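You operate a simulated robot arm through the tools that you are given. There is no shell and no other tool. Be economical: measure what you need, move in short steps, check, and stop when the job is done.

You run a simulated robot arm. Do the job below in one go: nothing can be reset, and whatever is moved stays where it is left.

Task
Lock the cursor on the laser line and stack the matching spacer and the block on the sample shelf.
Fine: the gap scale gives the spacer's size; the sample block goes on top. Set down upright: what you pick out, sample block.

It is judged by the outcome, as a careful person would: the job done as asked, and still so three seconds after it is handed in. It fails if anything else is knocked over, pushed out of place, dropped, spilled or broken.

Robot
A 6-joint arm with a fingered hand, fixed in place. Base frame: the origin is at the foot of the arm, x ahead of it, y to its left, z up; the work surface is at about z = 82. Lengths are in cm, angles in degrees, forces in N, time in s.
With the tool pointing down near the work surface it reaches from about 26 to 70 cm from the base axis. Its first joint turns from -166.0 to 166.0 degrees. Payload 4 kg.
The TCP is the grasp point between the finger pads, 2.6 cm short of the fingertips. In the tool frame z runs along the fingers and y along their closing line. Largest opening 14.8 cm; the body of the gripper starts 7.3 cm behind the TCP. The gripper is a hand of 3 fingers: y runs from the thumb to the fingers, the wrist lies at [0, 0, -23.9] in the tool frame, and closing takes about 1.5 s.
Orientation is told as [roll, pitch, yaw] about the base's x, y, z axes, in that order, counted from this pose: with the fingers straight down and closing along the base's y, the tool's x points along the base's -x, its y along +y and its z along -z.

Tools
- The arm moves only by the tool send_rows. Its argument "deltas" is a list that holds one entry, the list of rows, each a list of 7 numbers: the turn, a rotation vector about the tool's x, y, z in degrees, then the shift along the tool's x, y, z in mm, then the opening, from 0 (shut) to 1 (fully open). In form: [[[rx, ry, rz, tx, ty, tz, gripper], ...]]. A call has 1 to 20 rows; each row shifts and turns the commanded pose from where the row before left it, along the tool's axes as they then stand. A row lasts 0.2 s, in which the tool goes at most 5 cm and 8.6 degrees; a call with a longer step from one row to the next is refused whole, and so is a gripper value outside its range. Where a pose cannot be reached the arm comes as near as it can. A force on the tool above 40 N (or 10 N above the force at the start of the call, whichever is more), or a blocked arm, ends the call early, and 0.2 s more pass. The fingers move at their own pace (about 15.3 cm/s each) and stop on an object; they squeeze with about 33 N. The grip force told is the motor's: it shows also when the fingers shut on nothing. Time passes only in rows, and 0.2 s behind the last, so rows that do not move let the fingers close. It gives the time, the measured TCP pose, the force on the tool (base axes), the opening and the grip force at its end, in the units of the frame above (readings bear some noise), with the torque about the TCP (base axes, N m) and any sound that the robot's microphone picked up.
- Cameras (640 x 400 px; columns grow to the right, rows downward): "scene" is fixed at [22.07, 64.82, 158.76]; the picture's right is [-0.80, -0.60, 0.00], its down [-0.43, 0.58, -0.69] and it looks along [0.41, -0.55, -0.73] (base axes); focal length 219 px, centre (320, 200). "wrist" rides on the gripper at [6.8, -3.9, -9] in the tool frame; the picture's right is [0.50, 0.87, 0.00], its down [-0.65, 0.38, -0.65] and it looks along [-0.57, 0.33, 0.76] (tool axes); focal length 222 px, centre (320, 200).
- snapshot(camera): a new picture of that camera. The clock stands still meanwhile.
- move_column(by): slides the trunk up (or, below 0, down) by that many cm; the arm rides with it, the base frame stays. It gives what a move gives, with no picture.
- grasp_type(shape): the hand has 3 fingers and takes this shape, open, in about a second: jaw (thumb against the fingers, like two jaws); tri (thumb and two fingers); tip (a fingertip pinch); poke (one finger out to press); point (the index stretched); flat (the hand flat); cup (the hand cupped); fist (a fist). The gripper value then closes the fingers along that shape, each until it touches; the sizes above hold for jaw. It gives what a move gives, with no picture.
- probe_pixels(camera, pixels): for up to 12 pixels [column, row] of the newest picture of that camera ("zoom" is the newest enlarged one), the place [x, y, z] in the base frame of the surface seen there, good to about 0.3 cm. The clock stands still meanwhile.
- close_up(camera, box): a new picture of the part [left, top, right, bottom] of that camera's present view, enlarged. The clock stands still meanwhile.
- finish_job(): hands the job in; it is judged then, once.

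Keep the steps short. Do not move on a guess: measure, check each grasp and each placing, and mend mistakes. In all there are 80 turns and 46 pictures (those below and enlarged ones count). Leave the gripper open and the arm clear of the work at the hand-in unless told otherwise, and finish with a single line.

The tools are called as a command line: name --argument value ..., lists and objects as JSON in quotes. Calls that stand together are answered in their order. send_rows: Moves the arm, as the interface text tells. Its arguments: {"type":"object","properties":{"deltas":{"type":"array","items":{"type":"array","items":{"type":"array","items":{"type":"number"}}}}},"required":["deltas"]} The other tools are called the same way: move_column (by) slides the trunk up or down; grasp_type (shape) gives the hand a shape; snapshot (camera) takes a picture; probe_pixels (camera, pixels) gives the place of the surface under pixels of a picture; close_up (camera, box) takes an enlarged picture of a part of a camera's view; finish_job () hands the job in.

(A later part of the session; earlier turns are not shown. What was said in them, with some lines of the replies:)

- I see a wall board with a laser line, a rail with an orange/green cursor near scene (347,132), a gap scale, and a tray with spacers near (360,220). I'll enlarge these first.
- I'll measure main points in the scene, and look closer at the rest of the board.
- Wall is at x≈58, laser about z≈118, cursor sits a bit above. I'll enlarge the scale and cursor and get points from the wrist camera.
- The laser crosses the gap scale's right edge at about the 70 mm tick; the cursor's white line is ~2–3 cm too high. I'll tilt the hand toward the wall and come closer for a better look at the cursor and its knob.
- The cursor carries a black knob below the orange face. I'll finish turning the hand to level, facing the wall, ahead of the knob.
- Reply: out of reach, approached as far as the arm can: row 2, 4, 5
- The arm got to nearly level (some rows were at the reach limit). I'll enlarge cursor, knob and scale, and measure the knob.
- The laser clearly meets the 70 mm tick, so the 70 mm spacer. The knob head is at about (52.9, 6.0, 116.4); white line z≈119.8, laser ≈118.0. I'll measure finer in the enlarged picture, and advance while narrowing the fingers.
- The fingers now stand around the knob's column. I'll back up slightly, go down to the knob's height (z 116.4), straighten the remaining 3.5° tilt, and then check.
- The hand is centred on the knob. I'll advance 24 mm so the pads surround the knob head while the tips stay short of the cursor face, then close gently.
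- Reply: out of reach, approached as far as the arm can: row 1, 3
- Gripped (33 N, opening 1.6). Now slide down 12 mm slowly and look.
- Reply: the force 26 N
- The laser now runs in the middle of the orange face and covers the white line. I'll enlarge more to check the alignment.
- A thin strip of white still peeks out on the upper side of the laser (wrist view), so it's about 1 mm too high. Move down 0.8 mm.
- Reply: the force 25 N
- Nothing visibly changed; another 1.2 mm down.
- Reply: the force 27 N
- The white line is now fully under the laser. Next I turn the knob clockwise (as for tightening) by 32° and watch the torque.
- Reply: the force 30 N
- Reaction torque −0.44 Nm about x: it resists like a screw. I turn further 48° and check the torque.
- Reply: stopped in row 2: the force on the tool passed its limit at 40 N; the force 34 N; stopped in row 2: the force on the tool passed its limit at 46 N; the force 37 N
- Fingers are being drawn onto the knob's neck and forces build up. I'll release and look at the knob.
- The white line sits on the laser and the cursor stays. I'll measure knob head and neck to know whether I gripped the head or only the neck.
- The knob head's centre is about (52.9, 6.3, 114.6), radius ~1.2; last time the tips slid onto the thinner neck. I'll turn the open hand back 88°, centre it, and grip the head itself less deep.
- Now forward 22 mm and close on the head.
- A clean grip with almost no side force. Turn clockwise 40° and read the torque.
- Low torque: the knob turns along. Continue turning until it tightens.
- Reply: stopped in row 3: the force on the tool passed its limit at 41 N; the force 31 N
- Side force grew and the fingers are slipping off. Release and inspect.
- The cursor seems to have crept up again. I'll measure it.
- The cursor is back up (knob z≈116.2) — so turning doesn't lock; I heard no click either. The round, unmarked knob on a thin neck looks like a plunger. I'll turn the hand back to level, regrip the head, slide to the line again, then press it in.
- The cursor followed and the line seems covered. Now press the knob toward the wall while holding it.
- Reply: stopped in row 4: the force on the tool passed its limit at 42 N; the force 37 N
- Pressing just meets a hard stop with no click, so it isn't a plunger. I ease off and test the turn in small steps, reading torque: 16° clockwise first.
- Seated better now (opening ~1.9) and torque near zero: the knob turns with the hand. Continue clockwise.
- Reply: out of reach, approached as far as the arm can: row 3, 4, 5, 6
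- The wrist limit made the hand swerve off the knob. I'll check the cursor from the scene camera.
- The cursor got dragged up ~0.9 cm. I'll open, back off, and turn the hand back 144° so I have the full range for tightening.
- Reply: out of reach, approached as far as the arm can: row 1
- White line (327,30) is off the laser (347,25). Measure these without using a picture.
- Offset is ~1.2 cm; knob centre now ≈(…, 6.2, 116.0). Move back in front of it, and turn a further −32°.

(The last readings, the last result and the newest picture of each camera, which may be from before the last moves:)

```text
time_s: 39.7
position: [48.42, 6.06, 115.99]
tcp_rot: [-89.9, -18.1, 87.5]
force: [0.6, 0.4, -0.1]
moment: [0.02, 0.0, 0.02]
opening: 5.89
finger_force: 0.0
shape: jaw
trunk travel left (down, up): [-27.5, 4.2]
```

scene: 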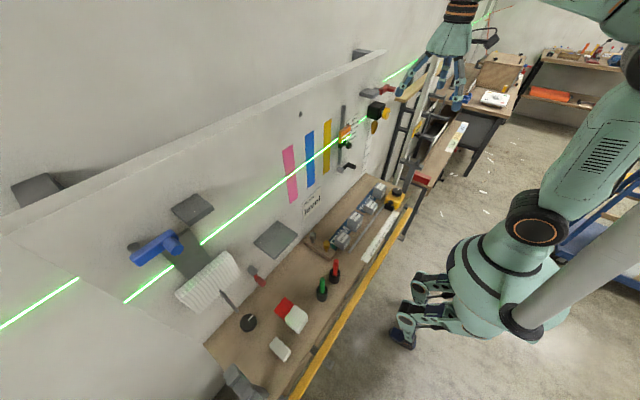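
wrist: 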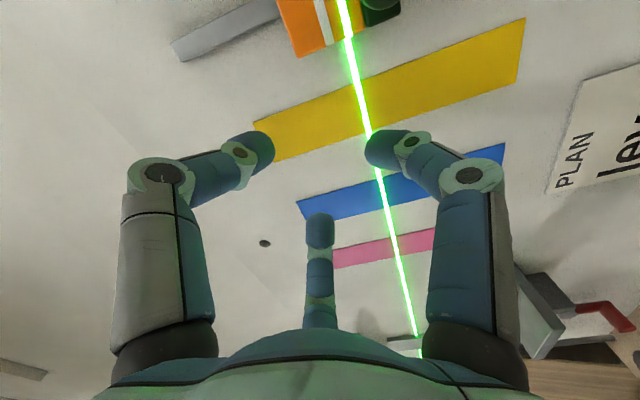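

Advance 31 mm, close on the knob, and read forces.

send_rows --deltas '[[[0, 0, 0, 0, 0, 16, 0.4], [0, 0, 0, 0, 0, 16, 0.4], [0, 0, 0, 0, 0, 0, 0.3], [0, 0, 0, 0, 0, 0, 0.2], [0, 0, 0, 0, 0, 0, 0.1], [0, 0, 0, 0, 0, 0, 0.05], [0, 0, 0, 0, 0, 0, 0.05]]]'

send_rows --deltas '[[[0, 0, 0, 0.9, 2.9, 0, 0.05], [0, 0, 0, 0.9, 2.9, 0, 0.05], [0, 0, 0, 0.9, 2.9, 0, 0.05], [0, 0, 0, 0.9, 2.9, 0, 0.05]]]'

```text
time_s: 41.3
position: [51.76, 5.99, 115.82]
tcp_rot: [-89.8, -18.3, 87.5]
force: [0.2, -2.1, 0.1]
moment: [0.03, -0.01, -0.03]
opening: 1.66
finger_force: 33.0
shape: jaw
trunk travel left (down, up): [-27.5, 4.2]
```

```text
time_s: 42.3
position: [51.68, 5.99, 114.63]
tcp_rot: [-89.8, -18.2, 87.5]
force: [3.3, -3.5, -0.3]
moment: [0.04, -0.01, -0.1]
opening: 1.64
finger_force: 32.6
shape: jaw
trunk travel left (down, up): [-27.5, 4.2]
```

Slides freely, force ~0 — still unlocked. Now turn clockwise in 24° steps through the full range.

send_rows --deltas '[[[0, 0, 6, 0, 0, 0, 0.05], [0, 0, 6, 0, 0, 0, 0.05], [0, 0, 6, 0, 0, 0, 0.05], [0, 0, 6, 0, 0, 0, 0.05]]]'

send_rows --deltas '[[[0, 0, 6, 0, 0, 0, 0.05], [0, 0, 6, 0, 0, 0, 0.05], [0, 0, 6, 0, 0, 0, 0.05], [0, 0, 6, 0, 0, 0, 0.05]]]'

send_rows --deltas '[[[0, 0, 6, 0, 0, 0, 0.05], [0, 0, 6, 0, 0, 0, 0.05], [0, 0, 6, 0, 0, 0, 0.05], [0, 0, 6, 0, 0, 0, 0.05]]]'

```text
time_s: 43.3
position: [51.66, 6.26, 114.71]
tcp_rot: [-89.8, -42.2, 87.5]
force: [7.5, 4.5, 1.7]
moment: [-0.14, -0.07, 0.03]
opening: 1.53
finger_force: 33.0
shape: jaw
trunk travel left (down, up): [-27.5, 4.2]
```

```text
time_s: 44.3
position: [51.48, 5.97, 114.7]
tcp_rot: [-89.6, -66.4, 87.1]
force: [-1.9, -7.1, 0.0]
moment: [-0.04, -0.04, -0.11]
opening: 1.18
finger_force: 33.0
shape: jaw
trunk travel left (down, up): [-27.5, 4.2]
```

```text
time_s: 45.3
position: [51.58, 5.96, 114.72]
tcp_rot: [71.8, -89.6, -74.2]
force: [-5.1, -14.4, 0.6]
moment: [-0.13, 0.04, -0.22]
opening: 1.16
finger_force: 32.6
shape: jaw
trunk travel left (down, up): [-27.5, 4.2]
```

The opening shrinks as if the fingers creep off. One look.

close_up --camera "wrist" --box '[220, 90, 420, 215]'

```text
3.20 times, centred on (320, 152) of wrist
```

zoom: 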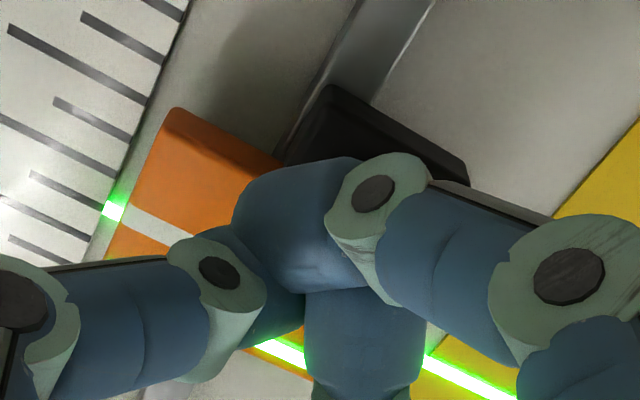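

The fingers have closed above the knob and the white line is now below the laser. So the knob is just a drag handle: no mark and no clicking. Notably, the black lever's grey pivot sits directly at the rail's foot — that's the likely lock. First measure the cursor from this picture and open the fingers.

probe_pixels --camera "zoom" --pixels '[[160, 233], [135, 222], [280, 350], [115, 210], [390, 150], [330, 95], [460, 175], [175, 115]]'

send_rows --deltas '[[[0, 0, 0, 0, 0, 0, 0.2], [0, 0, 0, 0, 0, 0, 0.4], [0, 0, 0, 0, 0, -15, 0.4], [0, 0, 0, 0, 0, -15, 0.4], [0, 0, 0, 0, 0, 0, 0.4]]]'

snapshot --camera "wrist"

```text
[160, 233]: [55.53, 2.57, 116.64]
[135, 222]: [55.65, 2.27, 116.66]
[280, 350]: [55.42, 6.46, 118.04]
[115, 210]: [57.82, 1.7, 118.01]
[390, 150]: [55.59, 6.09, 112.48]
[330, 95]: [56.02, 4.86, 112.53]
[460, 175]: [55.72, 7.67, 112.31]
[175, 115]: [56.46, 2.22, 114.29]
```

```text
time_s: 46.5
position: [48.43, 6.29, 114.71]
tcp_rot: [49.7, -89.8, -52.1]
force: [0.5, -0.1, -0.4]
moment: [-0.01, 0.02, -0.02]
opening: 5.89
finger_force: 0.0
shape: jaw
trunk travel left (down, up): [-27.5, 4.2]
```

```text
7 pictures are left
```

wrist: 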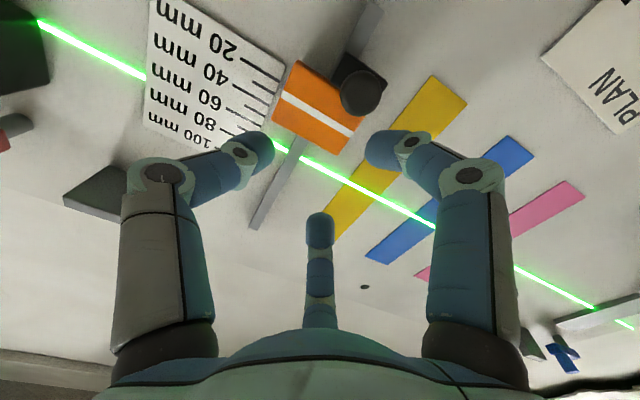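

The cursor is lower still. Measure it here.

probe_pixels --camera "wrist" --pixels '[[315, 111], [290, 98], [345, 127], [361, 92], [352, 92], [370, 92], [361, 82], [361, 102], [340, 180], [280, 147], [332, 30], [370, 15]]'

```text
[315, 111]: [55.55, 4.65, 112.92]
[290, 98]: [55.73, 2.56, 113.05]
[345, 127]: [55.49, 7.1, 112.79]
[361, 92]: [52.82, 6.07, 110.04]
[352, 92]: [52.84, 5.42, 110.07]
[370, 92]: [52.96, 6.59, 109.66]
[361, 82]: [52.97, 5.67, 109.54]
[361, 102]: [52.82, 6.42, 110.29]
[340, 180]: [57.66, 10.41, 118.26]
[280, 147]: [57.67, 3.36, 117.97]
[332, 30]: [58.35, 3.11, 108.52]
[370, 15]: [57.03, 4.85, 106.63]
```

White line at z 112.9, needs +5.1 cm. Knob centre ≈(52.9, 6.05, 109.9). Go there, grip deep as the first time (caged behind the head), and read.

send_rows --deltas '[[[0, 0, 0, 24, -1, 0, 0.4], [0, 0, 0, 24, -1, 0, 0.4], [0, 0, 0, 0, 0, 12, 0.4], [0, 0, 0, 0, 0, 12, 0.4], [0, 0, 0, 0, 0, 12, 0.4], [0, 0, 0, 0, 0, 0, 0.3], [0, 0, 0, 0, 0, 0, 0.2], [0, 0, 0, 0, 0, 0, 0.1], [0, 0, 0, 0, 0, 0, 0.1]]]'

```text
time_s: 48.5
position: [52.37, 5.91, 109.86]
tcp_rot: [45.4, -89.7, -48.3]
force: [17.8, -1.9, 2.2]
moment: [0.02, -0.04, -0.05]
opening: 1.35
finger_force: 33.2
shape: jaw
trunk travel left (down, up): [-27.5, 4.2]
```

Caged grip. Raise 51 mm to TCP z ≈ 114.95 and check with one picture.

send_rows --deltas '[[[0, 0, 0, -7, 0, 0, 0.1], [0, 0, 0, -8, 0, 0, 0.1], [0, 0, 0, -8, 0, 0, 0.1], [0, 0, 0, -8, 0, 0, 0.1], [0, 0, 0, -8, 0, 0, 0.1], [0, 0, 0, -6, 0, 0, 0.1], [0, 0, 0, -4, 0, 0, 0.1], [0, 0, 0, -2, 0, 0, 0.1], [0, 0, 0, 0, 0, 0, 0.1], [0, 0, 0, 0, 0, 0, 0.1]]]'

close_up --camera "wrist" --box '[220, 90, 380, 215]'

```text
time_s: 50.7
position: [52.48, 5.96, 114.9]
tcp_rot: [32.7, -89.8, -35.2]
force: [15.1, 1.0, -1.2]
moment: [0.04, -0.02, -0.03]
opening: 1.33
finger_force: 33.1
shape: jaw
trunk travel left (down, up): [-27.5, 4.2]
```

```text
3.20 times, centred on (300, 152) of wrist
```

zoom: 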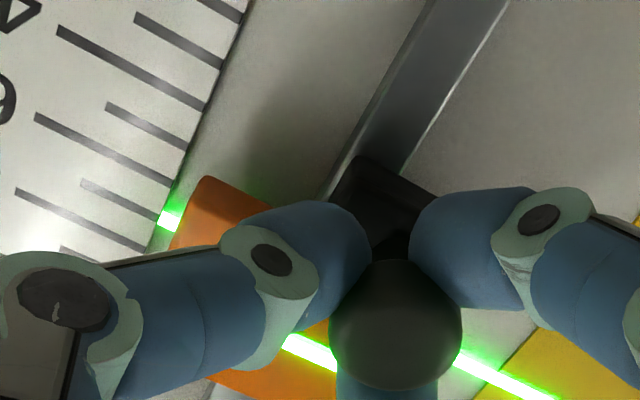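

The laser lies on the middle band with no white fringe. Release symmetrically and back out; then measure the black lever in the scene picture (pivot ≈(340,170), handle ≈(353,167)).

send_rows --deltas '[[[0, 0, 0, 0, 0, 0, 0.2], [0, 0, 0, 0, 0, 0, 0.3], [0, 0, 0, 0, 0, 0, 0.4], [0, 0, 0, 0, 0, 0, 0.4], [0, 0, 0, 0, 0, -15, 0.4], [0, 0, 0, 0, 0, -15, 0.4], [0, 0, 0, 0, 0, -8, 0.4], [0, 0, 0, 0, 0, 0, 0.4]]]'

probe_pixels --camera "scene" --pixels '[[340, 170], [343, 168], [346, 165], [349, 163], [351, 165], [354, 167], [355, 167], [352, 164], [341, 172], [338, 171], [376, 109], [386, 112]]'

snapshot --camera "scene"

```text
time_s: 52.5
position: [48.51, 6.14, 114.99]
tcp_rot: [48.9, -89.8, -51.4]
force: [0.1, 0.8, -0.1]
moment: [0.04, 0.0, 0.01]
opening: 5.87
finger_force: 0.1
shape: jaw
trunk travel left (down, up): [-27.5, 4.2]
```

```text
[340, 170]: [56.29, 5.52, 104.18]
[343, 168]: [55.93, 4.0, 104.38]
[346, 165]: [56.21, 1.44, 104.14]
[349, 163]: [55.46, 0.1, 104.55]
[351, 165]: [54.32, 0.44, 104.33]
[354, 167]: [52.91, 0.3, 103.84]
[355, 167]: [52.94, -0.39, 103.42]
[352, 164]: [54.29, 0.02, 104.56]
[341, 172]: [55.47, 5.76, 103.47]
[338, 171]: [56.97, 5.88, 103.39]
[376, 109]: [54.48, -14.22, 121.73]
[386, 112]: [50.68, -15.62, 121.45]
```

```text
5 pictures are left
```

scene: 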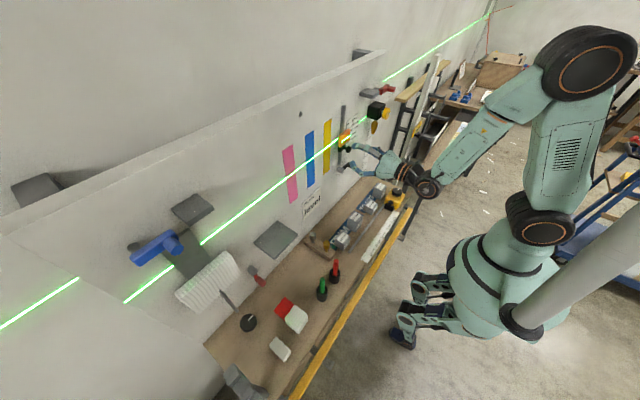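

The lever is a crank: pivot at (y 5.5, z 103.5) right under the rail, handle along x at (y 0.1, z 103.8), from x 52.9 to 55.5. I move the hand in front of the handle at a safe distance.

send_rows --deltas '[[[0, 0, 0, 20, -10, 0, 0.4], [0, 0, 0, 25, -13, 0, 0.4], [0, 0, 0, 25, -13, 0, 0.4], [0, 0, 0, 25, -13, 0, 0.4], [0, 0, 0, 17, -12, 0, 0.4], [0, 0, 0, 0, 0, 0, 0.4]]]'

```text
time_s: 53.9
position: [47.55, 5.22, 103.98]
tcp_rot: [56.0, -89.9, -58.8]
force: [0.3, -0.4, -0.2]
moment: [0.03, 0.02, -0.03]
opening: 5.88
finger_force: 0.0
shape: jaw
out of reach, approached as far as the arm can: row 1, 2, 3, 4, 5
trunk travel left (down, up): [-27.5, 4.2]
```

The reach limit held y back. I move forward 25 mm first and then sideways.

send_rows --deltas '[[[0, 0, 0, 0, 0, 12, 0.4], [0, 0, 0, 0, 0, 12, 0.4], [0, 0, 0, 0, -17, 0, 0.4], [0, 0, 0, 0, -17, 0, 0.4], [0, 0, 0, 1, -18, 0, 0.4], [0, 0, 0, 0, 0, 0, 0.4]]]'

```text
time_s: 55.3
position: [48.81, 5.43, 103.81]
tcp_rot: [51.8, -89.8, -54.7]
force: [-0.6, 0.6, -0.2]
moment: [-0.01, 0.0, -0.02]
opening: 5.88
finger_force: 0.0
shape: jaw
out of reach, approached as far as the arm can: row 1, 2, 3, 4, 5
trunk travel left (down, up): [-27.5, 4.2]
```

The command seems to run on; I bring the commanded y back to ~0.

send_rows --deltas '[[[0, 0, 0, 0, 17, 0, 0.4], [0, 0, 0, 0, 17, 0, 0.4], [0, 0, 0, 0, 17, 3, 0.4], [0, 0, 0, 0, 0, 3, 0.4]]]'

```text
time_s: 56.3
position: [49.69, 10.54, 103.81]
tcp_rot: [47.7, -89.8, -49.9]
force: [-0.3, -0.2, -1.1]
moment: [-0.02, -0.02, 0.04]
opening: 5.88
finger_force: 0.1
shape: jaw
trunk travel left (down, up): [-27.5, 4.2]
```

At y<5 the level hand with zero yaw is out of reach. I'll yaw the hand 20° so the wrist stays at larger y, then go in front of the handle.

send_rows --deltas '[[[7, 0, 0, 0, 0, 0, 0.4], [7, 0, 0, 0, 0, 0, 0.4], [6, 0, 0, 0, 0, 0, 0.4], [0, 0, 0, 0, -22, 9, 0.4], [0, 0, 0, 0, -22, 9, 0.4], [0, 0, 0, 0, -22, 10, 0.4], [0, 0, 0, 0, -20, 10, 0.4], [0, 0, 0, 0, 0, 0, 0.4]]]'

```text
time_s: 58.1
position: [49.61, 1.09, 103.9]
tcp_rot: [29.9, -89.8, -52.4]
force: [0.0, -0.1, 0.2]
moment: [-0.02, -0.03, -0.01]
opening: 5.9
finger_force: 0.1
shape: jaw
trunk travel left (down, up): [-27.5, 4.2]
```

Reachable. Advance around the handle and close into a loose cage (0.2).

send_rows --deltas '[[[0, 0, 0, 0, 2, 13, 0.4], [0, 0, 0, 1, 2, 12, 0.4], [0, 0, 0, 0, 0, 0, 0.3], [0, 0, 0, 0, 0, 0, 0.2], [0, 0, 0, 0, 0, 0, 0.2]]]'

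close_up --camera "wrist" --box '[120, 0, 520, 250]'

```text
time_s: 59.3
position: [52.16, 0.57, 103.71]
tcp_rot: [28.5, -89.8, -50.9]
force: [-0.2, -0.3, -0.4]
moment: [0.01, -0.03, 0.03]
opening: 3.0
finger_force: 0.1
shape: jaw
trunk travel left (down, up): [-27.5, 4.2]
```

```text
1.60 times, centred on (320, 125) of wrist
```

zoom: 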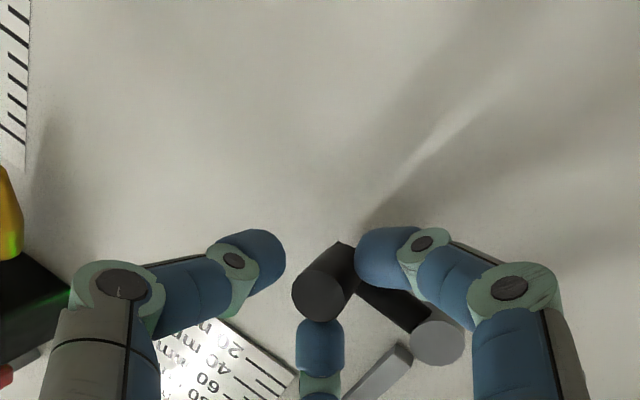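

The handle is inside the finger cage. Try it gently downward 15 mm (clockwise as seen from the front) and read the force.

send_rows --deltas '[[[0, 0, 0, 5, 0, 0, 0.2], [0, 0, 0, 5, 0, 0, 0.2], [0, 0, 0, 5, 0, 0, 0.2], [0, 0, 0, 3, 1, 0, 0.2]]]'

```text
time_s: 60.3
position: [52.23, 0.66, 101.83]
tcp_rot: [26.4, -89.8, -49.0]
force: [-0.2, 0.4, 0.0]
moment: [0.02, -0.02, -0.04]
opening: 3.0
finger_force: 0.0
shape: jaw
trunk travel left (down, up): [-27.5, 4.2]
```

Almost no force, lever follows. Continue along the arc in two parts.

send_rows --deltas '[[[0, 0, 0, 5.2, 3, -1.2, 0.2], [0, 0, 0, 5.2, 3, -1.2, 0.2], [0, 0, 0, 6, 4, -1.6, 0.2], [0, 0, 0, 6, 4, -1.6, 0.2]]]'

send_rows --deltas '[[[0, 0, 0, 4, 5.4, -2.2, 0.2], [0, 0, 0, 4, 5.4, -2.2, 0.2], [0, 0, 0, 3, 6, -2.4, 0.2], [0, 0, 0, 3, 6, -2.4, 0.2]]]'

```text
time_s: 61.3
position: [52.31, 2.11, 99.78]
tcp_rot: [27.8, -89.6, -50.1]
force: [0.9, -0.3, 0.7]
moment: [-0.01, -0.01, 0.0]
opening: 2.98
finger_force: 0.1
shape: jaw
trunk travel left (down, up): [-27.5, 4.2]
```

```text
time_s: 62.3
position: [52.33, 4.64, 98.16]
tcp_rot: [28.8, -89.8, -51.4]
force: [-0.1, -0.3, -0.4]
moment: [0.0, 0.0, -0.01]
opening: 2.98
finger_force: 0.0
shape: jaw
trunk travel left (down, up): [-27.5, 4.2]
```

send_rows --deltas '[[[0, 0, 0, 1.5, 7.4, -3, 0.2], [0, 0, 0, 1.5, 7.4, -3, 0.2], [0, 0, 0, 0, 6, -2.4, 0.2], [0, 0, 0, 0, 4, -1.6, 0.2]]]'

close_up --camera "wrist" --box '[120, 0, 520, 250]'

```text
time_s: 63.3
position: [52.32, 7.28, 98.06]
tcp_rot: [36.0, -89.7, -58.4]
force: [0.1, 0.1, -0.5]
moment: [0.03, -0.02, 0.01]
opening: 3.0
finger_force: 0.0
shape: jaw
trunk travel left (down, up): [-27.5, 4.2]
```

```text
1.60 times, centred on (320, 125) of wrist
```

zoom: 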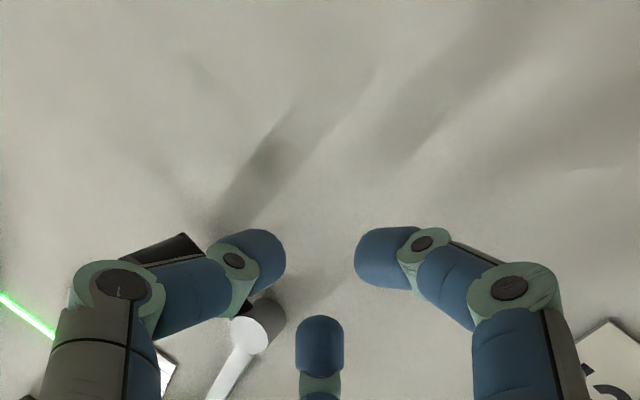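

The handle slipped out through a gap between the fingers; the lever is still in its old place. Confirm by measuring.

probe_pixels --camera "zoom" --pixels '[[160, 250], [180, 240], [140, 255], [190, 250], [262, 322], [250, 335], [225, 380]]'

```text
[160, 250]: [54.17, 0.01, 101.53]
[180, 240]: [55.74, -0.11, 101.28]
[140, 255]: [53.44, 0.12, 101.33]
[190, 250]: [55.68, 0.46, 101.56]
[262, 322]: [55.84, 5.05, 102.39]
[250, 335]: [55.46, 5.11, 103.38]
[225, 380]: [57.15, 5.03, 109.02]
```

The lever did move ~15° down with hardly any force (handle now ≈ y 0.2, z 102.1) before slipping out. I'll back out, return to it and grip it firmly this time.

send_rows --deltas '[[[0, 0, 0, 0, 0, -15, 0.3], [0, 0, 0, 0, 0, -15, 0.4], [0, 0, 0, -13, -21, 9, 0.4], [0, 0, 0, -13, -21, 9, 0.4], [0, 0, 0, -14, -21, 9, 0.4], [0, 0, 0, 0, 0, 0, 0.4]]]'

```text
time_s: 64.7
position: [49.75, 1.63, 102.01]
tcp_rot: [31.4, -89.8, -53.6]
force: [-0.2, 0.5, -0.7]
moment: [0.0, 0.02, 0.01]
opening: 5.89
finger_force: 0.0
shape: jaw
trunk travel left (down, up): [-27.5, 4.2]
```

send_rows --deltas '[[[0, 0, 0, 0, 0, 14, 0.4], [0, 0, 0, 0, 0, 13, 0.4], [0, 0, 0, 0, 0, 0, 0.3], [0, 0, 0, 0, 0, 0, 0.2], [0, 0, 0, 0, 0, 0, 0.1], [0, 0, 0, 0, 0, 0, 0.03], [0, 0, 0, 0, 0, 0, 0.03]]]'

```text
time_s: 66.3
position: [52.23, 0.48, 101.88]
tcp_rot: [29.9, -89.8, -52.3]
force: [6.0, -0.2, 1.1]
moment: [0.01, -0.04, 0.13]
opening: 1.25
finger_force: 33.2
shape: jaw
trunk travel left (down, up): [-27.5, 4.2]
```

Firm grip on the handle (1.25 opening). Follow the arc downward.

send_rows --deltas '[[[0, 0, 0, 6.1, 2.4, -1, 0.03], [0, 0, 0, 6.1, 2.4, -1, 0.03], [0, 0, 0, 5.7, 4, -1.6, 0.03], [0, 0, 0, 5.7, 4, -1.6, 0.03], [0, 0, 0, 0, 0, 0, 0.03]]]'

send_rows --deltas '[[[0, 0, 0, 4.4, 5.2, -2.1, 0.03], [0, 0, 0, 4.4, 5.2, -2.1, 0.03], [0, 0, 0, 2.7, 6.1, -2.5, 0.03], [0, 0, 0, 2.7, 6.1, -2.5, 0.03], [0, 0, 0, 0, 0, 0, 0.03]]]'

```text
time_s: 67.5
position: [52.28, 1.88, 99.42]
tcp_rot: [15.2, -89.6, -37.5]
force: [6.9, -9.4, -8.9]
moment: [0.16, 0.23, -0.05]
opening: 1.18
finger_force: 32.9
shape: jaw
trunk travel left (down, up): [-27.5, 4.2]
```

```text
time_s: 68.7
position: [52.26, 4.22, 97.67]
tcp_rot: [1.6, -89.3, -24.0]
force: [7.8, -13.7, -35.9]
moment: [0.49, 0.85, 0.06]
opening: 1.04
finger_force: 33.5
shape: jaw
trunk travel left (down, up): [-27.5, 4.2]
```

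Force points outward along the arm: my arc is a bit too tight. Give 5 mm downward, then continue.

send_rows --deltas '[[[0, 0, 0, 4, 0, 0, 0.03], [0, 0, 0, 1, 0, 0, 0.03], [0, 0, 0, 0, 0, 0, 0.03]]]'

```text
time_s: 69.5
position: [52.4, 4.43, 97.73]
tcp_rot: [24.0, -89.7, -46.5]
force: [5.9, -5.2, -20.7]
moment: [0.18, 0.65, 0.18]
opening: 1.02
finger_force: 33.3
shape: jaw
trunk travel left (down, up): [-27.5, 4.2]
```

send_rows --deltas '[[[0, 0, 0, 5, 0, 0, 0.03], [0, 0, 0, 1, 3, -1, 0.03], [0, 0, 0, 0, 0, 0, 0.03]]]'

send_rows --deltas '[[[0, 0, 0, 0, 5, -2, 0.03], [0, 0, 0, 0, 5, -2, 0.03], [0, 0, 0, 0, 0, 0, 0.03]]]'

```text
time_s: 70.3
position: [52.33, 4.72, 97.21]
tcp_rot: [105.5, -89.7, -127.9]
force: [15.2, 3.8, 12.9]
moment: [-0.24, 0.21, 0.37]
opening: 0.89
finger_force: 33.0
shape: jaw
trunk travel left (down, up): [-27.5, 4.2]
```

```text
time_s: 71.1
position: [52.46, 5.68, 96.99]
tcp_rot: [30.2, -89.7, -52.7]
force: [26.1, -15.5, 11.6]
moment: [0.02, 0.41, 0.18]
opening: 0.71
finger_force: 33.2
shape: jaw
trunk travel left (down, up): [-27.5, 4.2]
```

The handle should now be near the bottom, with resistance growing (end stop?). Release, back off, and take one wrist picture.

send_rows --deltas '[[[0, 0, 0, 0, 0, 0, 0.15], [0, 0, 0, 0, 0, 0, 0.3], [0, 0, 0, 0, 0, 0, 0.4], [0, 0, 0, 0, 0, -15, 0.4], [0, 0, 0, 0, 0, -15, 0.4], [0, 0, 0, 0, 0, -10, 0.4], [0, 0, 0, 0, 0, 0, 0.4]]]'

snapshot --camera "wrist"

```text
time_s: 72.7
position: [48.55, 7.38, 97.19]
tcp_rot: [30.9, -89.9, -53.3]
force: [-0.2, 0.3, -0.1]
moment: [0.05, 0.01, -0.03]
opening: 5.87
finger_force: 0.0
shape: jaw
trunk travel left (down, up): [-27.5, 4.2]
```

```text
2 pictures are left
```

wrist: 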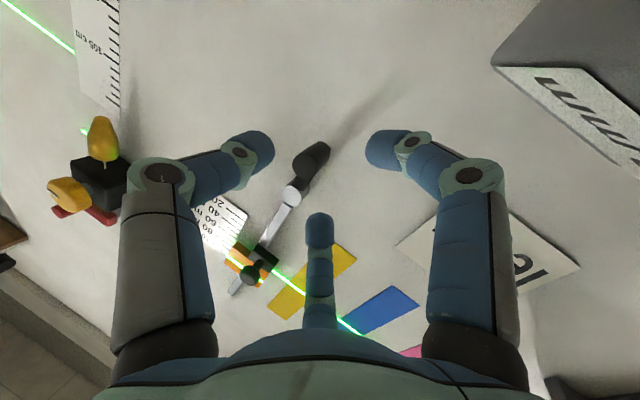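

The lever now points straight down in line with the rail. Now measure cursor/laser here, and from the unmoved scene picture the 70 mm spacer (355,221), the sample block (297,318) and the lower shelf (275,238).

probe_pixels --camera "wrist" --pixels '[[232, 262], [240, 267], [229, 258], [237, 250], [275, 268], [265, 275], [244, 262], [310, 155], [292, 195], [252, 270]]'

probe_pixels --camera "scene" --pixels '[[354, 215], [351, 217], [357, 217], [355, 213], [354, 219], [351, 222], [354, 225], [358, 223], [360, 219], [350, 214], [341, 235], [369, 202]]'

probe_pixels --camera "scene" --pixels '[[296, 308], [304, 315], [296, 319], [288, 318], [297, 312], [292, 314], [298, 326], [303, 322], [277, 223], [294, 236], [274, 256], [256, 242]]'

```text
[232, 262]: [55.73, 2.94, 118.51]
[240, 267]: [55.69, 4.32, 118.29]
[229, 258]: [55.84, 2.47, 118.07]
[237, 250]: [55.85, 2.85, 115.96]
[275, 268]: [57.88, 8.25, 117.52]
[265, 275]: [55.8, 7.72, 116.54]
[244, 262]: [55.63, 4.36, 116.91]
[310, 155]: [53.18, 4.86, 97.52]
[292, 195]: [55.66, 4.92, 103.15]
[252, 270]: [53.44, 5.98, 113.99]
```

```text
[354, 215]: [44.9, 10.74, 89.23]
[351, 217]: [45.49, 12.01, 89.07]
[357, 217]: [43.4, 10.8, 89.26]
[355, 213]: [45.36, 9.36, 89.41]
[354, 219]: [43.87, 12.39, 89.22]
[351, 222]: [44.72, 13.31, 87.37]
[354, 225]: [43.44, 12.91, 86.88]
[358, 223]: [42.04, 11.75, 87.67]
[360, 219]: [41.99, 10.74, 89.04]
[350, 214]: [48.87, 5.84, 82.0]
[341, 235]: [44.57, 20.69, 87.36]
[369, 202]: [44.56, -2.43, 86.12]
```

```text
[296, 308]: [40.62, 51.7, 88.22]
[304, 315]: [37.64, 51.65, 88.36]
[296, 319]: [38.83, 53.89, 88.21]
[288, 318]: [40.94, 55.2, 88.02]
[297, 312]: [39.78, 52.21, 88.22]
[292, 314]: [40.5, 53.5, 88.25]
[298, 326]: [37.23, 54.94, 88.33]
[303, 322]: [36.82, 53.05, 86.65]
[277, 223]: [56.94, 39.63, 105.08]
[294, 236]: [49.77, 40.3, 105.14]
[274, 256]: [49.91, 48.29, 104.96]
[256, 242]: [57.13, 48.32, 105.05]
```

Cursor's line reads z≈118.3 against the laser ≈118.0; lever down. The 70 spacer's top is z≈89.2, centre ≈(44.0, 10.9), ~4 cm wide; block top 88.2, centre ≈(39.0, 53.4); shelf top 105.05, x 49.8–57, y 40–48.3. Now tilt the hand back down while withdrawing from the wall.

send_rows --deltas '[[[0, 8.2, 0, -4, 0, 0, 0.5], [0, 8.2, 0, -4, 0, -0.6, 0.6], [0, 8.2, 0, -3.8, 0, -1.1, 0.6], [0, 8.2, 0, -3.6, 0, -1.7, 0.6], [0, 8.2, 0, 2.9, 0, -10, 0.6], [0, 8.2, 0, 4.3, 0, -9.5, 0.6], [0, 8.2, 0, 5.6, 0, -8.8, 0.6], [0, 8.2, 0, 6.8, 0, -8, 0.6], [0, 8.2, 0, 7.8, 0, -6.9, 0.6], [0, 8.2, 0, 8.8, 0, -5.6, 0.6], [0, 8.2, 0, 9.5, 0, -4.4, 0.6], [0, 0, -7.5, 0, 0, 0, 0.6], [0, 0, -7.5, 0, 0, 0, 0.6], [0, 0, -7.4, 0, 0, 0, 0.6], [0, 0, 0, 0, 0, 0, 0.6]]]'

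```text
time_s: 75.9
position: [42.03, 9.96, 100.89]
tcp_rot: [0.4, 0.3, 0.1]
force: [0.2, 1.0, -0.4]
moment: [0.01, -0.03, -0.03]
opening: 8.81
finger_force: 0.0
shape: jaw
trunk travel left (down, up): [-27.5, 4.2]
```

Tool is straight down. Go over the spacer, descend to TCP z≈86.2 and close.

send_rows --deltas '[[[0, 0, 0, -20, 9.5, 10, 0.6], [0, 0, 0, 0, 0, 25, 0.6], [0, 0, 0, 0, 0, 25, 0.6], [0, 0, 0, 0, 0, 25, 0.6], [0, 0, 0, 0, 0, 20, 0.6], [0, 0, 0, 0, 0, 15, 0.6], [0, 0, 0, 0, 0, 12, 0.6], [0, 0, 0, 0, 0, 10, 0.6], [0, 0, 0, 0, 0, 5, 0.6], [0, 0, 0, 0, 0, 0, 0.45], [0, 0, 0, 0, 0, 0, 0.35], [0, 0, 0, 0, 0, 0, 0.25], [0, 0, 0, 0, 0, 0, 0.2], [0, 0, 0, 0, 0, 0, 0.2]]]'

```text
time_s: 78.9
position: [43.9, 10.96, 86.31]
tcp_rot: [0.3, 0.3, 0.0]
force: [-0.5, -0.7, -0.3]
moment: [0.03, 0.02, 0.04]
opening: 4.36
finger_force: 32.8
shape: jaw
trunk travel left (down, up): [-27.5, 4.2]
```

Gripped cleanly (opening 4.36, no side force). Lift to z≈116 and carry toward the shelf.

send_rows --deltas '[[[0, 0, 0, 0, 0, -10, 0.2], [0, 0, 0, 0, 0, -30, 0.2], [0, 0, 0, 0, 0, -40, 0.2], [0, 0, 0, 0, 0, -40, 0.2], [0, 0, 0, 0, 0, -40, 0.2], [0, 0, 0, 0, 0, -40, 0.2], [0, 0, 0, 0, 0, -40, 0.2], [0, 0, 0, 0, 0, -40, 0.2], [0, 0, 0, 0, 0, -15, 0.2], [0, 0, 0, 0, 30, 0, 0.2], [0, 0, 0, 0, 40, 0, 0.2], [0, 0, 0, 0, 40, 0, 0.2], [0, 0, 0, 0, 40, 0, 0.2], [0, 0, 0, -10, 40, 0, 0.2], [0, 0, 0, -15, 40, 0, 0.2], [0, 0, 0, -20, 40, 0, 0.2], [0, 0, 0, -20, 30, 0, 0.2], [0, 0, 0, -15, 20, 0, 0.2], [0, 0, 0, -5, 10, 0, 0.2], [0, 0, 0, 0, 0, 0, 0.2]]]'

```text
time_s: 83.1
position: [50.21, 42.08, 114.48]
tcp_rot: [0.2, 0.3, 0.0]
force: [-0.3, 0.1, -1.5]
moment: [0.0, 0.01, -0.01]
opening: 4.27
finger_force: 33.9
shape: jaw
out of reach, approached as far as the arm can: row 18, 19
trunk travel left (down, up): [-27.5, 4.2]
```

Out of reach by ~2 cm at this height. I raise the trunk 4.2 cm so the arm works lower relative to its shoulder.

move_column --by 4.1

send_rows --deltas '[[[0, 0, 0, -8, 3, 15, 0.2], [0, 0, 0, -8, 3, 15, 0.2], [0, 0, 0, -8, 3, 10, 0.2], [0, 0, 0, 0, 0, 0, 0.2]]]'

```text
time_s: 83.9
position: [50.26, 42.07, 118.89]
tcp_rot: [0.1, 0.3, 0.0]
force: [-0.7, 0.3, -1.9]
moment: [-0.02, -0.04, 0.02]
opening: 4.3
finger_force: 32.6
shape: jaw
trunk travel left (down, up): [-31.6, 0.1]
```

```text
time_s: 84.9
position: [52.37, 42.96, 115.0]
tcp_rot: [0.3, 0.1, 0.1]
force: [-17.5, -2.0, 5.3]
moment: [0.22, -0.9, 0.43]
opening: 4.22
finger_force: 32.9
shape: jaw
trunk travel left (down, up): [-31.6, 0.1]
```

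The hand's knuckle touches the wall (−17 N). Back off 6 mm: x≈51.8 still puts the spacer on the shelf (edge 49.8). Then lower slowly to contact.

send_rows --deltas '[[[0, 0, 0, 6, 0, 0, 0.2], [0, 0, 0, 0, 4, 10, 0.2], [0, 0, 0, 0, 0, 15, 0.2], [0, 0, 0, 0, 0, 15, 0.2], [0, 0, 0, 0, 0, 8, 0.2], [0, 0, 0, 0, 0, 0, 0.2]]]'

```text
time_s: 86.3
position: [52.04, 43.49, 109.84]
tcp_rot: [0.3, 0.3, 0.0]
force: [0.4, 0.4, -0.8]
moment: [-0.01, -0.02, 0.02]
opening: 4.26
finger_force: 33.0
shape: jaw
trunk travel left (down, up): [-31.6, 0.1]
```

No wall contact, bottom ~5 mm above the shelf. Lower in 2 mm steps until it touches, then release.

send_rows --deltas '[[[0, 0, 0, 0, 0, 2, 0.2], [0, 0, 0, 0, 0, 2, 0.2], [0, 0, 0, 0, 0, 1.5, 0.2], [0, 0, 0, 0, 0, 0, 0.2]]]'

```text
time_s: 87.3
position: [52.07, 43.43, 109.28]
tcp_rot: [0.3, 0.2, 0.1]
force: [0.4, 0.1, -0.8]
moment: [-0.01, 0.02, 0.0]
opening: 4.23
finger_force: 32.5
shape: jaw
trunk travel left (down, up): [-31.6, 0.1]
```

send_rows --deltas '[[[0, 0, 0, 0, 0, 1, 0.2], [0, 0, 0, 0, 0, 1, 0.2], [0, 0, 0, 0, 0, 0.7, 0.2], [0, 0, 0, 0, 0, 0, 0.2]]]'

```text
time_s: 88.3
position: [52.05, 43.55, 109.01]
tcp_rot: [0.2, 0.3, 0.0]
force: [0.1, -0.1, -1.9]
moment: [-0.02, 0.02, -0.02]
opening: 4.24
finger_force: 33.0
shape: jaw
trunk travel left (down, up): [-31.6, 0.1]
```

send_rows --deltas '[[[0, 0, 0, 0, 0, 1, 0.2], [0, 0, 0, 0, 0, 1, 0.2], [0, 0, 0, 0, 0, 1, 0.2], [0, 0, 0, 0, 0, 0, 0.2]]]'

```text
time_s: 89.3
position: [52.05, 43.44, 108.93]
tcp_rot: [0.3, 0.1, 0.0]
force: [2.1, 1.7, 8.4]
moment: [-0.03, 0.12, 0.03]
opening: 4.26
finger_force: 32.9
shape: jaw
trunk travel left (down, up): [-31.6, 0.1]
```

Touching the shelf (+8 N). Release, rise, and measure nearby obstacles for the block pick from the scene picture.

send_rows --deltas '[[[0, 0, 0, 0, 0, -0.7, 0.3], [0, 0, 0, 0, 0, 0, 0.4], [0, 0, 0, 0, 0, 0, 0.5], [0, 0, 0, 0, 0, 0, 0.5], [0, 0, 0, 0, 0, -15, 0.5], [0, 0, 0, 0, 0, -35, 0.5], [0, 0, 0, 0, 0, -40, 0.5], [0, 0, 0, 5, 0, -40, 0.5], [0, 0, 0, 40, 20, 0, 0.5], [0, 0, 0, 45, 20, 0, 0.5], [0, 0, 0, 40, 20, 0, 0.5], [0, 0, 0, 0.5, 20, 0, 0.5], [0, 0, 0, 0, 19, 0, 0.5], [0, 0, 0, 0, 0, 0, 0.5]]]'

probe_pixels --camera "scene" --pixels '[[322, 284], [321, 294], [335, 266], [334, 277], [279, 341], [290, 348], [248, 322], [205, 295], [231, 304], [300, 305], [307, 319], [286, 326]]'

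```text
time_s: 92.3
position: [37.9, 52.4, 121.28]
tcp_rot: [0.2, 0.4, -0.1]
force: [0.5, 0.4, 0.1]
moment: [0.01, 0.01, 0.02]
opening: 7.38
finger_force: 0.0
shape: jaw
out of reach, approached as far as the arm can: row 7, 8
trunk travel left (down, up): [-31.6, 0.1]
```

```text
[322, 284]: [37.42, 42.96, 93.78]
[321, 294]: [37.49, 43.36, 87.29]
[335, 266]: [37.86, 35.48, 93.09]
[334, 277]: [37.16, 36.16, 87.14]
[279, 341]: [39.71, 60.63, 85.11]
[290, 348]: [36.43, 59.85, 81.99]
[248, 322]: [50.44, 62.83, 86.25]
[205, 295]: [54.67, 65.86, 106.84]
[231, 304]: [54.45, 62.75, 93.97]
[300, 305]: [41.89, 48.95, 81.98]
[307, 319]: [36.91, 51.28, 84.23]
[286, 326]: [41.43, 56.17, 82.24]
```

Path is clear (pen at y 43, eraser at y ≥60). Descend over the block at (39.0, 53.35) to TCP z≈85.6 and close.

send_rows --deltas '[[[0, 0, 0, -11, 9.5, 20, 0.5], [0, 0, 0, 0, 0, 40, 0.5], [0, 0, 0, 0, 0, 40, 0.5], [0, 0, 0, 0, 0, 40, 0.5], [0, 0, 0, 0, 0, 40, 0.5], [0, 0, 0, 0, 0, 40, 0.5], [0, 0, 0, 0, 0, 40, 0.5], [0, 0, 0, 0, 0, 30, 0.5], [0, 0, 0, 0, 0, 25, 0.5], [0, 0, 0, 0, 0, 20, 0.5], [0, 0, 0, 0, 0, 12, 0.5], [0, 0, 0, 0, 0, 10, 0.5], [0, 0, 0, 0, 0, 0, 0.4], [0, 0, 0, 0, 0, 0, 0.3], [0, 0, 0, 0, 0, 0, 0.25], [0, 0, 0, 0, 0, 0, 0.2], [0, 0, 0, 0, 0, 0, 0.2]]]'

```text
time_s: 95.9
position: [38.82, 53.59, 85.86]
tcp_rot: [0.2, 0.4, -0.1]
force: [0.1, 0.1, -0.6]
moment: [0.01, 0.01, 0.02]
opening: 4.84
finger_force: 32.7
shape: jaw
trunk travel left (down, up): [-31.6, 0.1]
```

Gripped (4.84). Lift to z≈118.5, move to above the spacer (x 52.05, y 43.45).

send_rows --deltas '[[[0, 0, 0, 0, 0, -10, 0.2], [0, 0, 0, 0, 0, -30, 0.2], [0, 0, 0, 0, 0, -40, 0.2], [0, 0, 0, 0, 0, -40, 0.2], [0, 0, 0, 0, 0, -40, 0.2], [0, 0, 0, 0, 0, -40, 0.2], [0, 0, 0, 0, 0, -40, 0.2], [0, 0, 0, 0, 0, -40, 0.2], [0, 0, 0, 0, 0, -35, 0.2], [0, 0, 0, 0, 0, -10, 0.2], [0, 0, 0, 0, -30, 0, 0.2], [0, 0, 0, 0, -40, 0, 0.2], [0, 0, 0, -10, -31, 0, 0.2], [0, 0, 0, -30, 0, 0, 0.2], [0, 0, 0, -35, 0, 0, 0.2], [0, 0, 0, -30, 0, 0, 0.2], [0, 0, 0, -18, 0, 0, 0.2], [0, 0, 0, -9, 0, 0, 0.2], [0, 0, 0, 0, 0, 0, 0.2]]]'

close_up --camera "scene" --box '[210, 110, 370, 280]'

```text
time_s: 99.9
position: [51.98, 43.12, 118.01]
tcp_rot: [0.2, 0.3, 0.0]
force: [0.7, -0.2, -0.9]
moment: [0.01, -0.01, 0.03]
opening: 4.75
finger_force: 32.7
shape: jaw
trunk travel left (down, up): [-31.6, 0.1]
```

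```text
2.35 times, centred on (290, 195) of scene
```

zoom: 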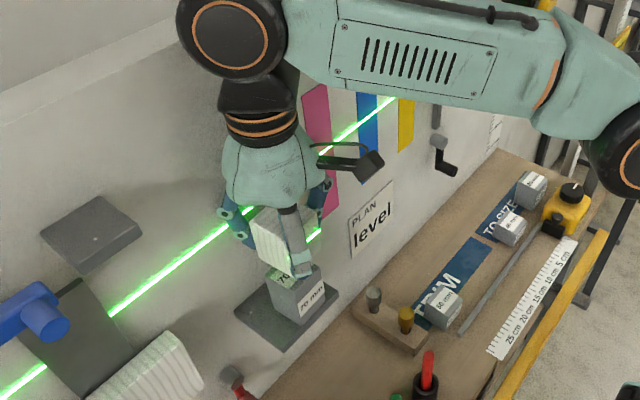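

The 70 mm spacer stands square on the shelf; the block hangs over it; the lever stays down. Measure the spacer's top to centre the block.

probe_pixels --camera "zoom" --pixels '[[280, 278], [300, 285], [318, 278], [285, 288], [296, 300], [318, 298], [272, 282], [285, 240], [270, 255], [440, 160], [450, 172], [305, 315]]'

```text
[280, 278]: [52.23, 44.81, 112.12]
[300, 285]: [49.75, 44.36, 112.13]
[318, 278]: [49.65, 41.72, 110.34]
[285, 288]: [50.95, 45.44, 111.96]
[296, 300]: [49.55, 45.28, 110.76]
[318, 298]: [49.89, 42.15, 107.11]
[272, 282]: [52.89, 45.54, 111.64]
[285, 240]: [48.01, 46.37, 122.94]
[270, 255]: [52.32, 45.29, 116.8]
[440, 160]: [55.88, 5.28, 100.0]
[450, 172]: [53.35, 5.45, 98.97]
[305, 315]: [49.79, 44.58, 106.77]
```

Spacer top z≈112.1, centre ≈(51.75, 43.4). Shift 3 mm to centre and lower 17 mm.

send_rows --deltas '[[[0, 0, 0, 3, 3, 4, 0.2], [0, 0, 0, 0, 0, 6, 0.2], [0, 0, 0, 0, 0, 5, 0.2], [0, 0, 0, 0, 0, 2, 0.2], [0, 0, 0, 0, 0, 0, 0.2]]]'

send_rows --deltas '[[[0, 0, 0, 0, 0, 1, 0.2], [0, 0, 0, 0, 0, 1, 0.2], [0, 0, 0, 0, 0, 0.7, 0.2], [0, 0, 0, 0, 0, 0, 0.2]]]'

```text
time_s: 101.1
position: [51.93, 43.65, 116.4]
tcp_rot: [0.2, 0.5, 0.0]
force: [0.7, -0.2, -1.2]
moment: [0.03, 0.03, 0.01]
opening: 4.74
finger_force: 32.9
shape: jaw
trunk travel left (down, up): [-31.6, 0.1]
```

```text
time_s: 102.1
position: [51.89, 43.61, 116.13]
tcp_rot: [0.2, 0.4, 0.0]
force: [0.6, 0.2, -0.9]
moment: [0.0, -0.01, 0.03]
opening: 4.75
finger_force: 32.9
shape: jaw
trunk travel left (down, up): [-31.6, 0.1]
```

send_rows --deltas '[[[0, 0, 0, 0, 0, 1, 0.2], [0, 0, 0, 0, 0, 1, 0.2], [0, 0, 0, 0, 0, 1, 0.2], [0, 0, 0, 0, 0, 0, 0.2]]]'

```text
time_s: 103.1
position: [51.88, 43.49, 115.89]
tcp_rot: [0.1, 0.5, 0.0]
force: [-0.4, -0.3, -0.6]
moment: [-0.01, -0.01, 0.02]
opening: 4.76
finger_force: 32.9
shape: jaw
trunk travel left (down, up): [-31.6, 0.1]
```

send_rows --deltas '[[[0, 0, 0, 0, 0, 1, 0.2], [0, 0, 0, 0, 0, 1, 0.2], [0, 0, 0, 0, 0, 0.8, 0.2], [0, 0, 0, 0, 0, 0, 0.2]]]'

```text
time_s: 104.1
position: [51.99, 43.65, 115.57]
tcp_rot: [0.1, 0.4, 0.0]
force: [-2.7, -0.4, -0.1]
moment: [0.06, -0.11, 0.03]
opening: 4.72
finger_force: 33.0
shape: jaw
trunk travel left (down, up): [-31.6, 0.1]
```

Load is now on the spacer. Press 0.8 mm more, open, then rise 7 cm while tilting 15° back (keeps it within reach so the hand can't swerve).

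send_rows --deltas '[[[0, 0, 0, 0, 0, 0.8, 0.2], [0, 0, 0, 0, 0, 0, 0.35], [0, 0, 0, 0, 0, 0, 0.5], [0, 0, 0, 0, 0, 0, 0.65], [0, 0, 0, 0, 0, 0, 0.65], [0, -2.5, 0, 0, 0, -8, 0.65], [0, -2.5, 0, -0.5, 0, -12, 0.65], [0, -2.5, 0, -1, 0, -12, 0.65], [0, -2.5, 0, -1.6, 0, -12, 0.65], [0, -2.5, 0, -2.1, 0, -12, 0.65], [0, -2.5, 0, -2.6, 0, -12, 0.65], [0, 0, 0, 0, 0, 0, 0.65]]]'

```text
time_s: 106.7
position: [53.22, 44.98, 123.42]
tcp_rot: [0.3, -14.8, 0.1]
force: [-25.5, 1.1, -7.2]
moment: [-0.25, -0.56, 0.91]
opening: 8.53
finger_force: 0.0
shape: jaw
out of reach, approached as far as the arm can: row 1, 6, 7, 8, 10
trunk travel left (down, up): [-31.6, 0.1]
```

Tips are above the block; a finger touches the bare wall. Retreat straight back from the wall, then down and away; take the last picture to check everything.

send_rows --deltas '[[[0, 0, 0, 10, 0, -3.5, 0.65], [0, 0, 0, 20, 0, -6, 0.65], [0, 0, 0, 38, 0, -11, 0.65], [0, 0, 0, 38, 0, -11, 0.65], [0, 0, 0, 38, -20, -11, 0.65], [0, 0, 0, 38, -30, -11, 0.65], [0, 0, 0, 20, -30, -5, 0.65], [0, 0, 0, 0, -40, 0, 0.65], [0, 0, 0, 0, -40, 0, 0.8], [0, 0, 0, 0, 0, 0, 1]]]'

close_up --camera "scene" --box '[200, 110, 400, 280]'

```text
time_s: 108.9
position: [36.24, 31.1, 125.14]
tcp_rot: [0.2, -14.7, -0.1]
force: [-0.2, 0.1, -0.1]
moment: [-0.04, 0.0, 0.01]
opening: 14.79
finger_force: 0.1
shape: jaw
out of reach, approached as far as the arm can: row 1, 2, 3, 4
trunk travel left (down, up): [-31.6, 0.1]
```

```text
2.35 times, centred on (300, 195) of scene
```

zoom: 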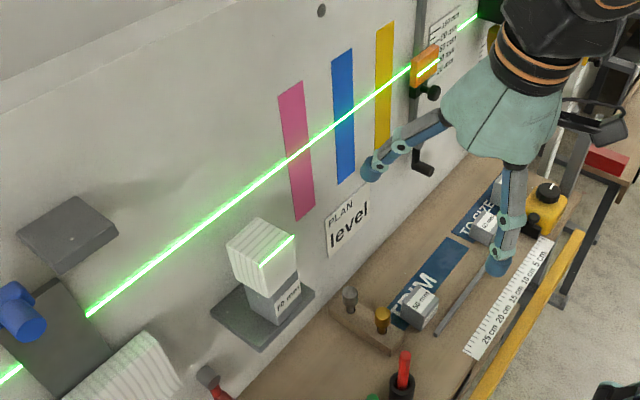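

The stack stands upright and the laser lies on the cursor's middle, no white showing. One last numeric check on the cursor and stack.

probe_pixels --camera "zoom" --pixels '[[425, 73], [415, 66], [425, 85], [430, 92], [262, 235], [272, 290], [262, 222], [425, 60]]'

```text
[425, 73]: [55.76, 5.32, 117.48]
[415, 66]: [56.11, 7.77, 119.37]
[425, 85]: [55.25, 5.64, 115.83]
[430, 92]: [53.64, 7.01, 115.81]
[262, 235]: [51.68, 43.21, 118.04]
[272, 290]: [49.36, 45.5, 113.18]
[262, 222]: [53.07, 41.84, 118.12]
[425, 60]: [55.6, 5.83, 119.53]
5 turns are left
```

finish_job

```text
The job is handed in.
```

The 70 mm spacer stands on the sample shelf with the sample block upright on top (block top z ≈ 118.05, laser ≈ 118.0), the cursor's white line is on the laser, and I turned the black lever at the rail's foot down as its lock, but heard no click and did not test that it holds.
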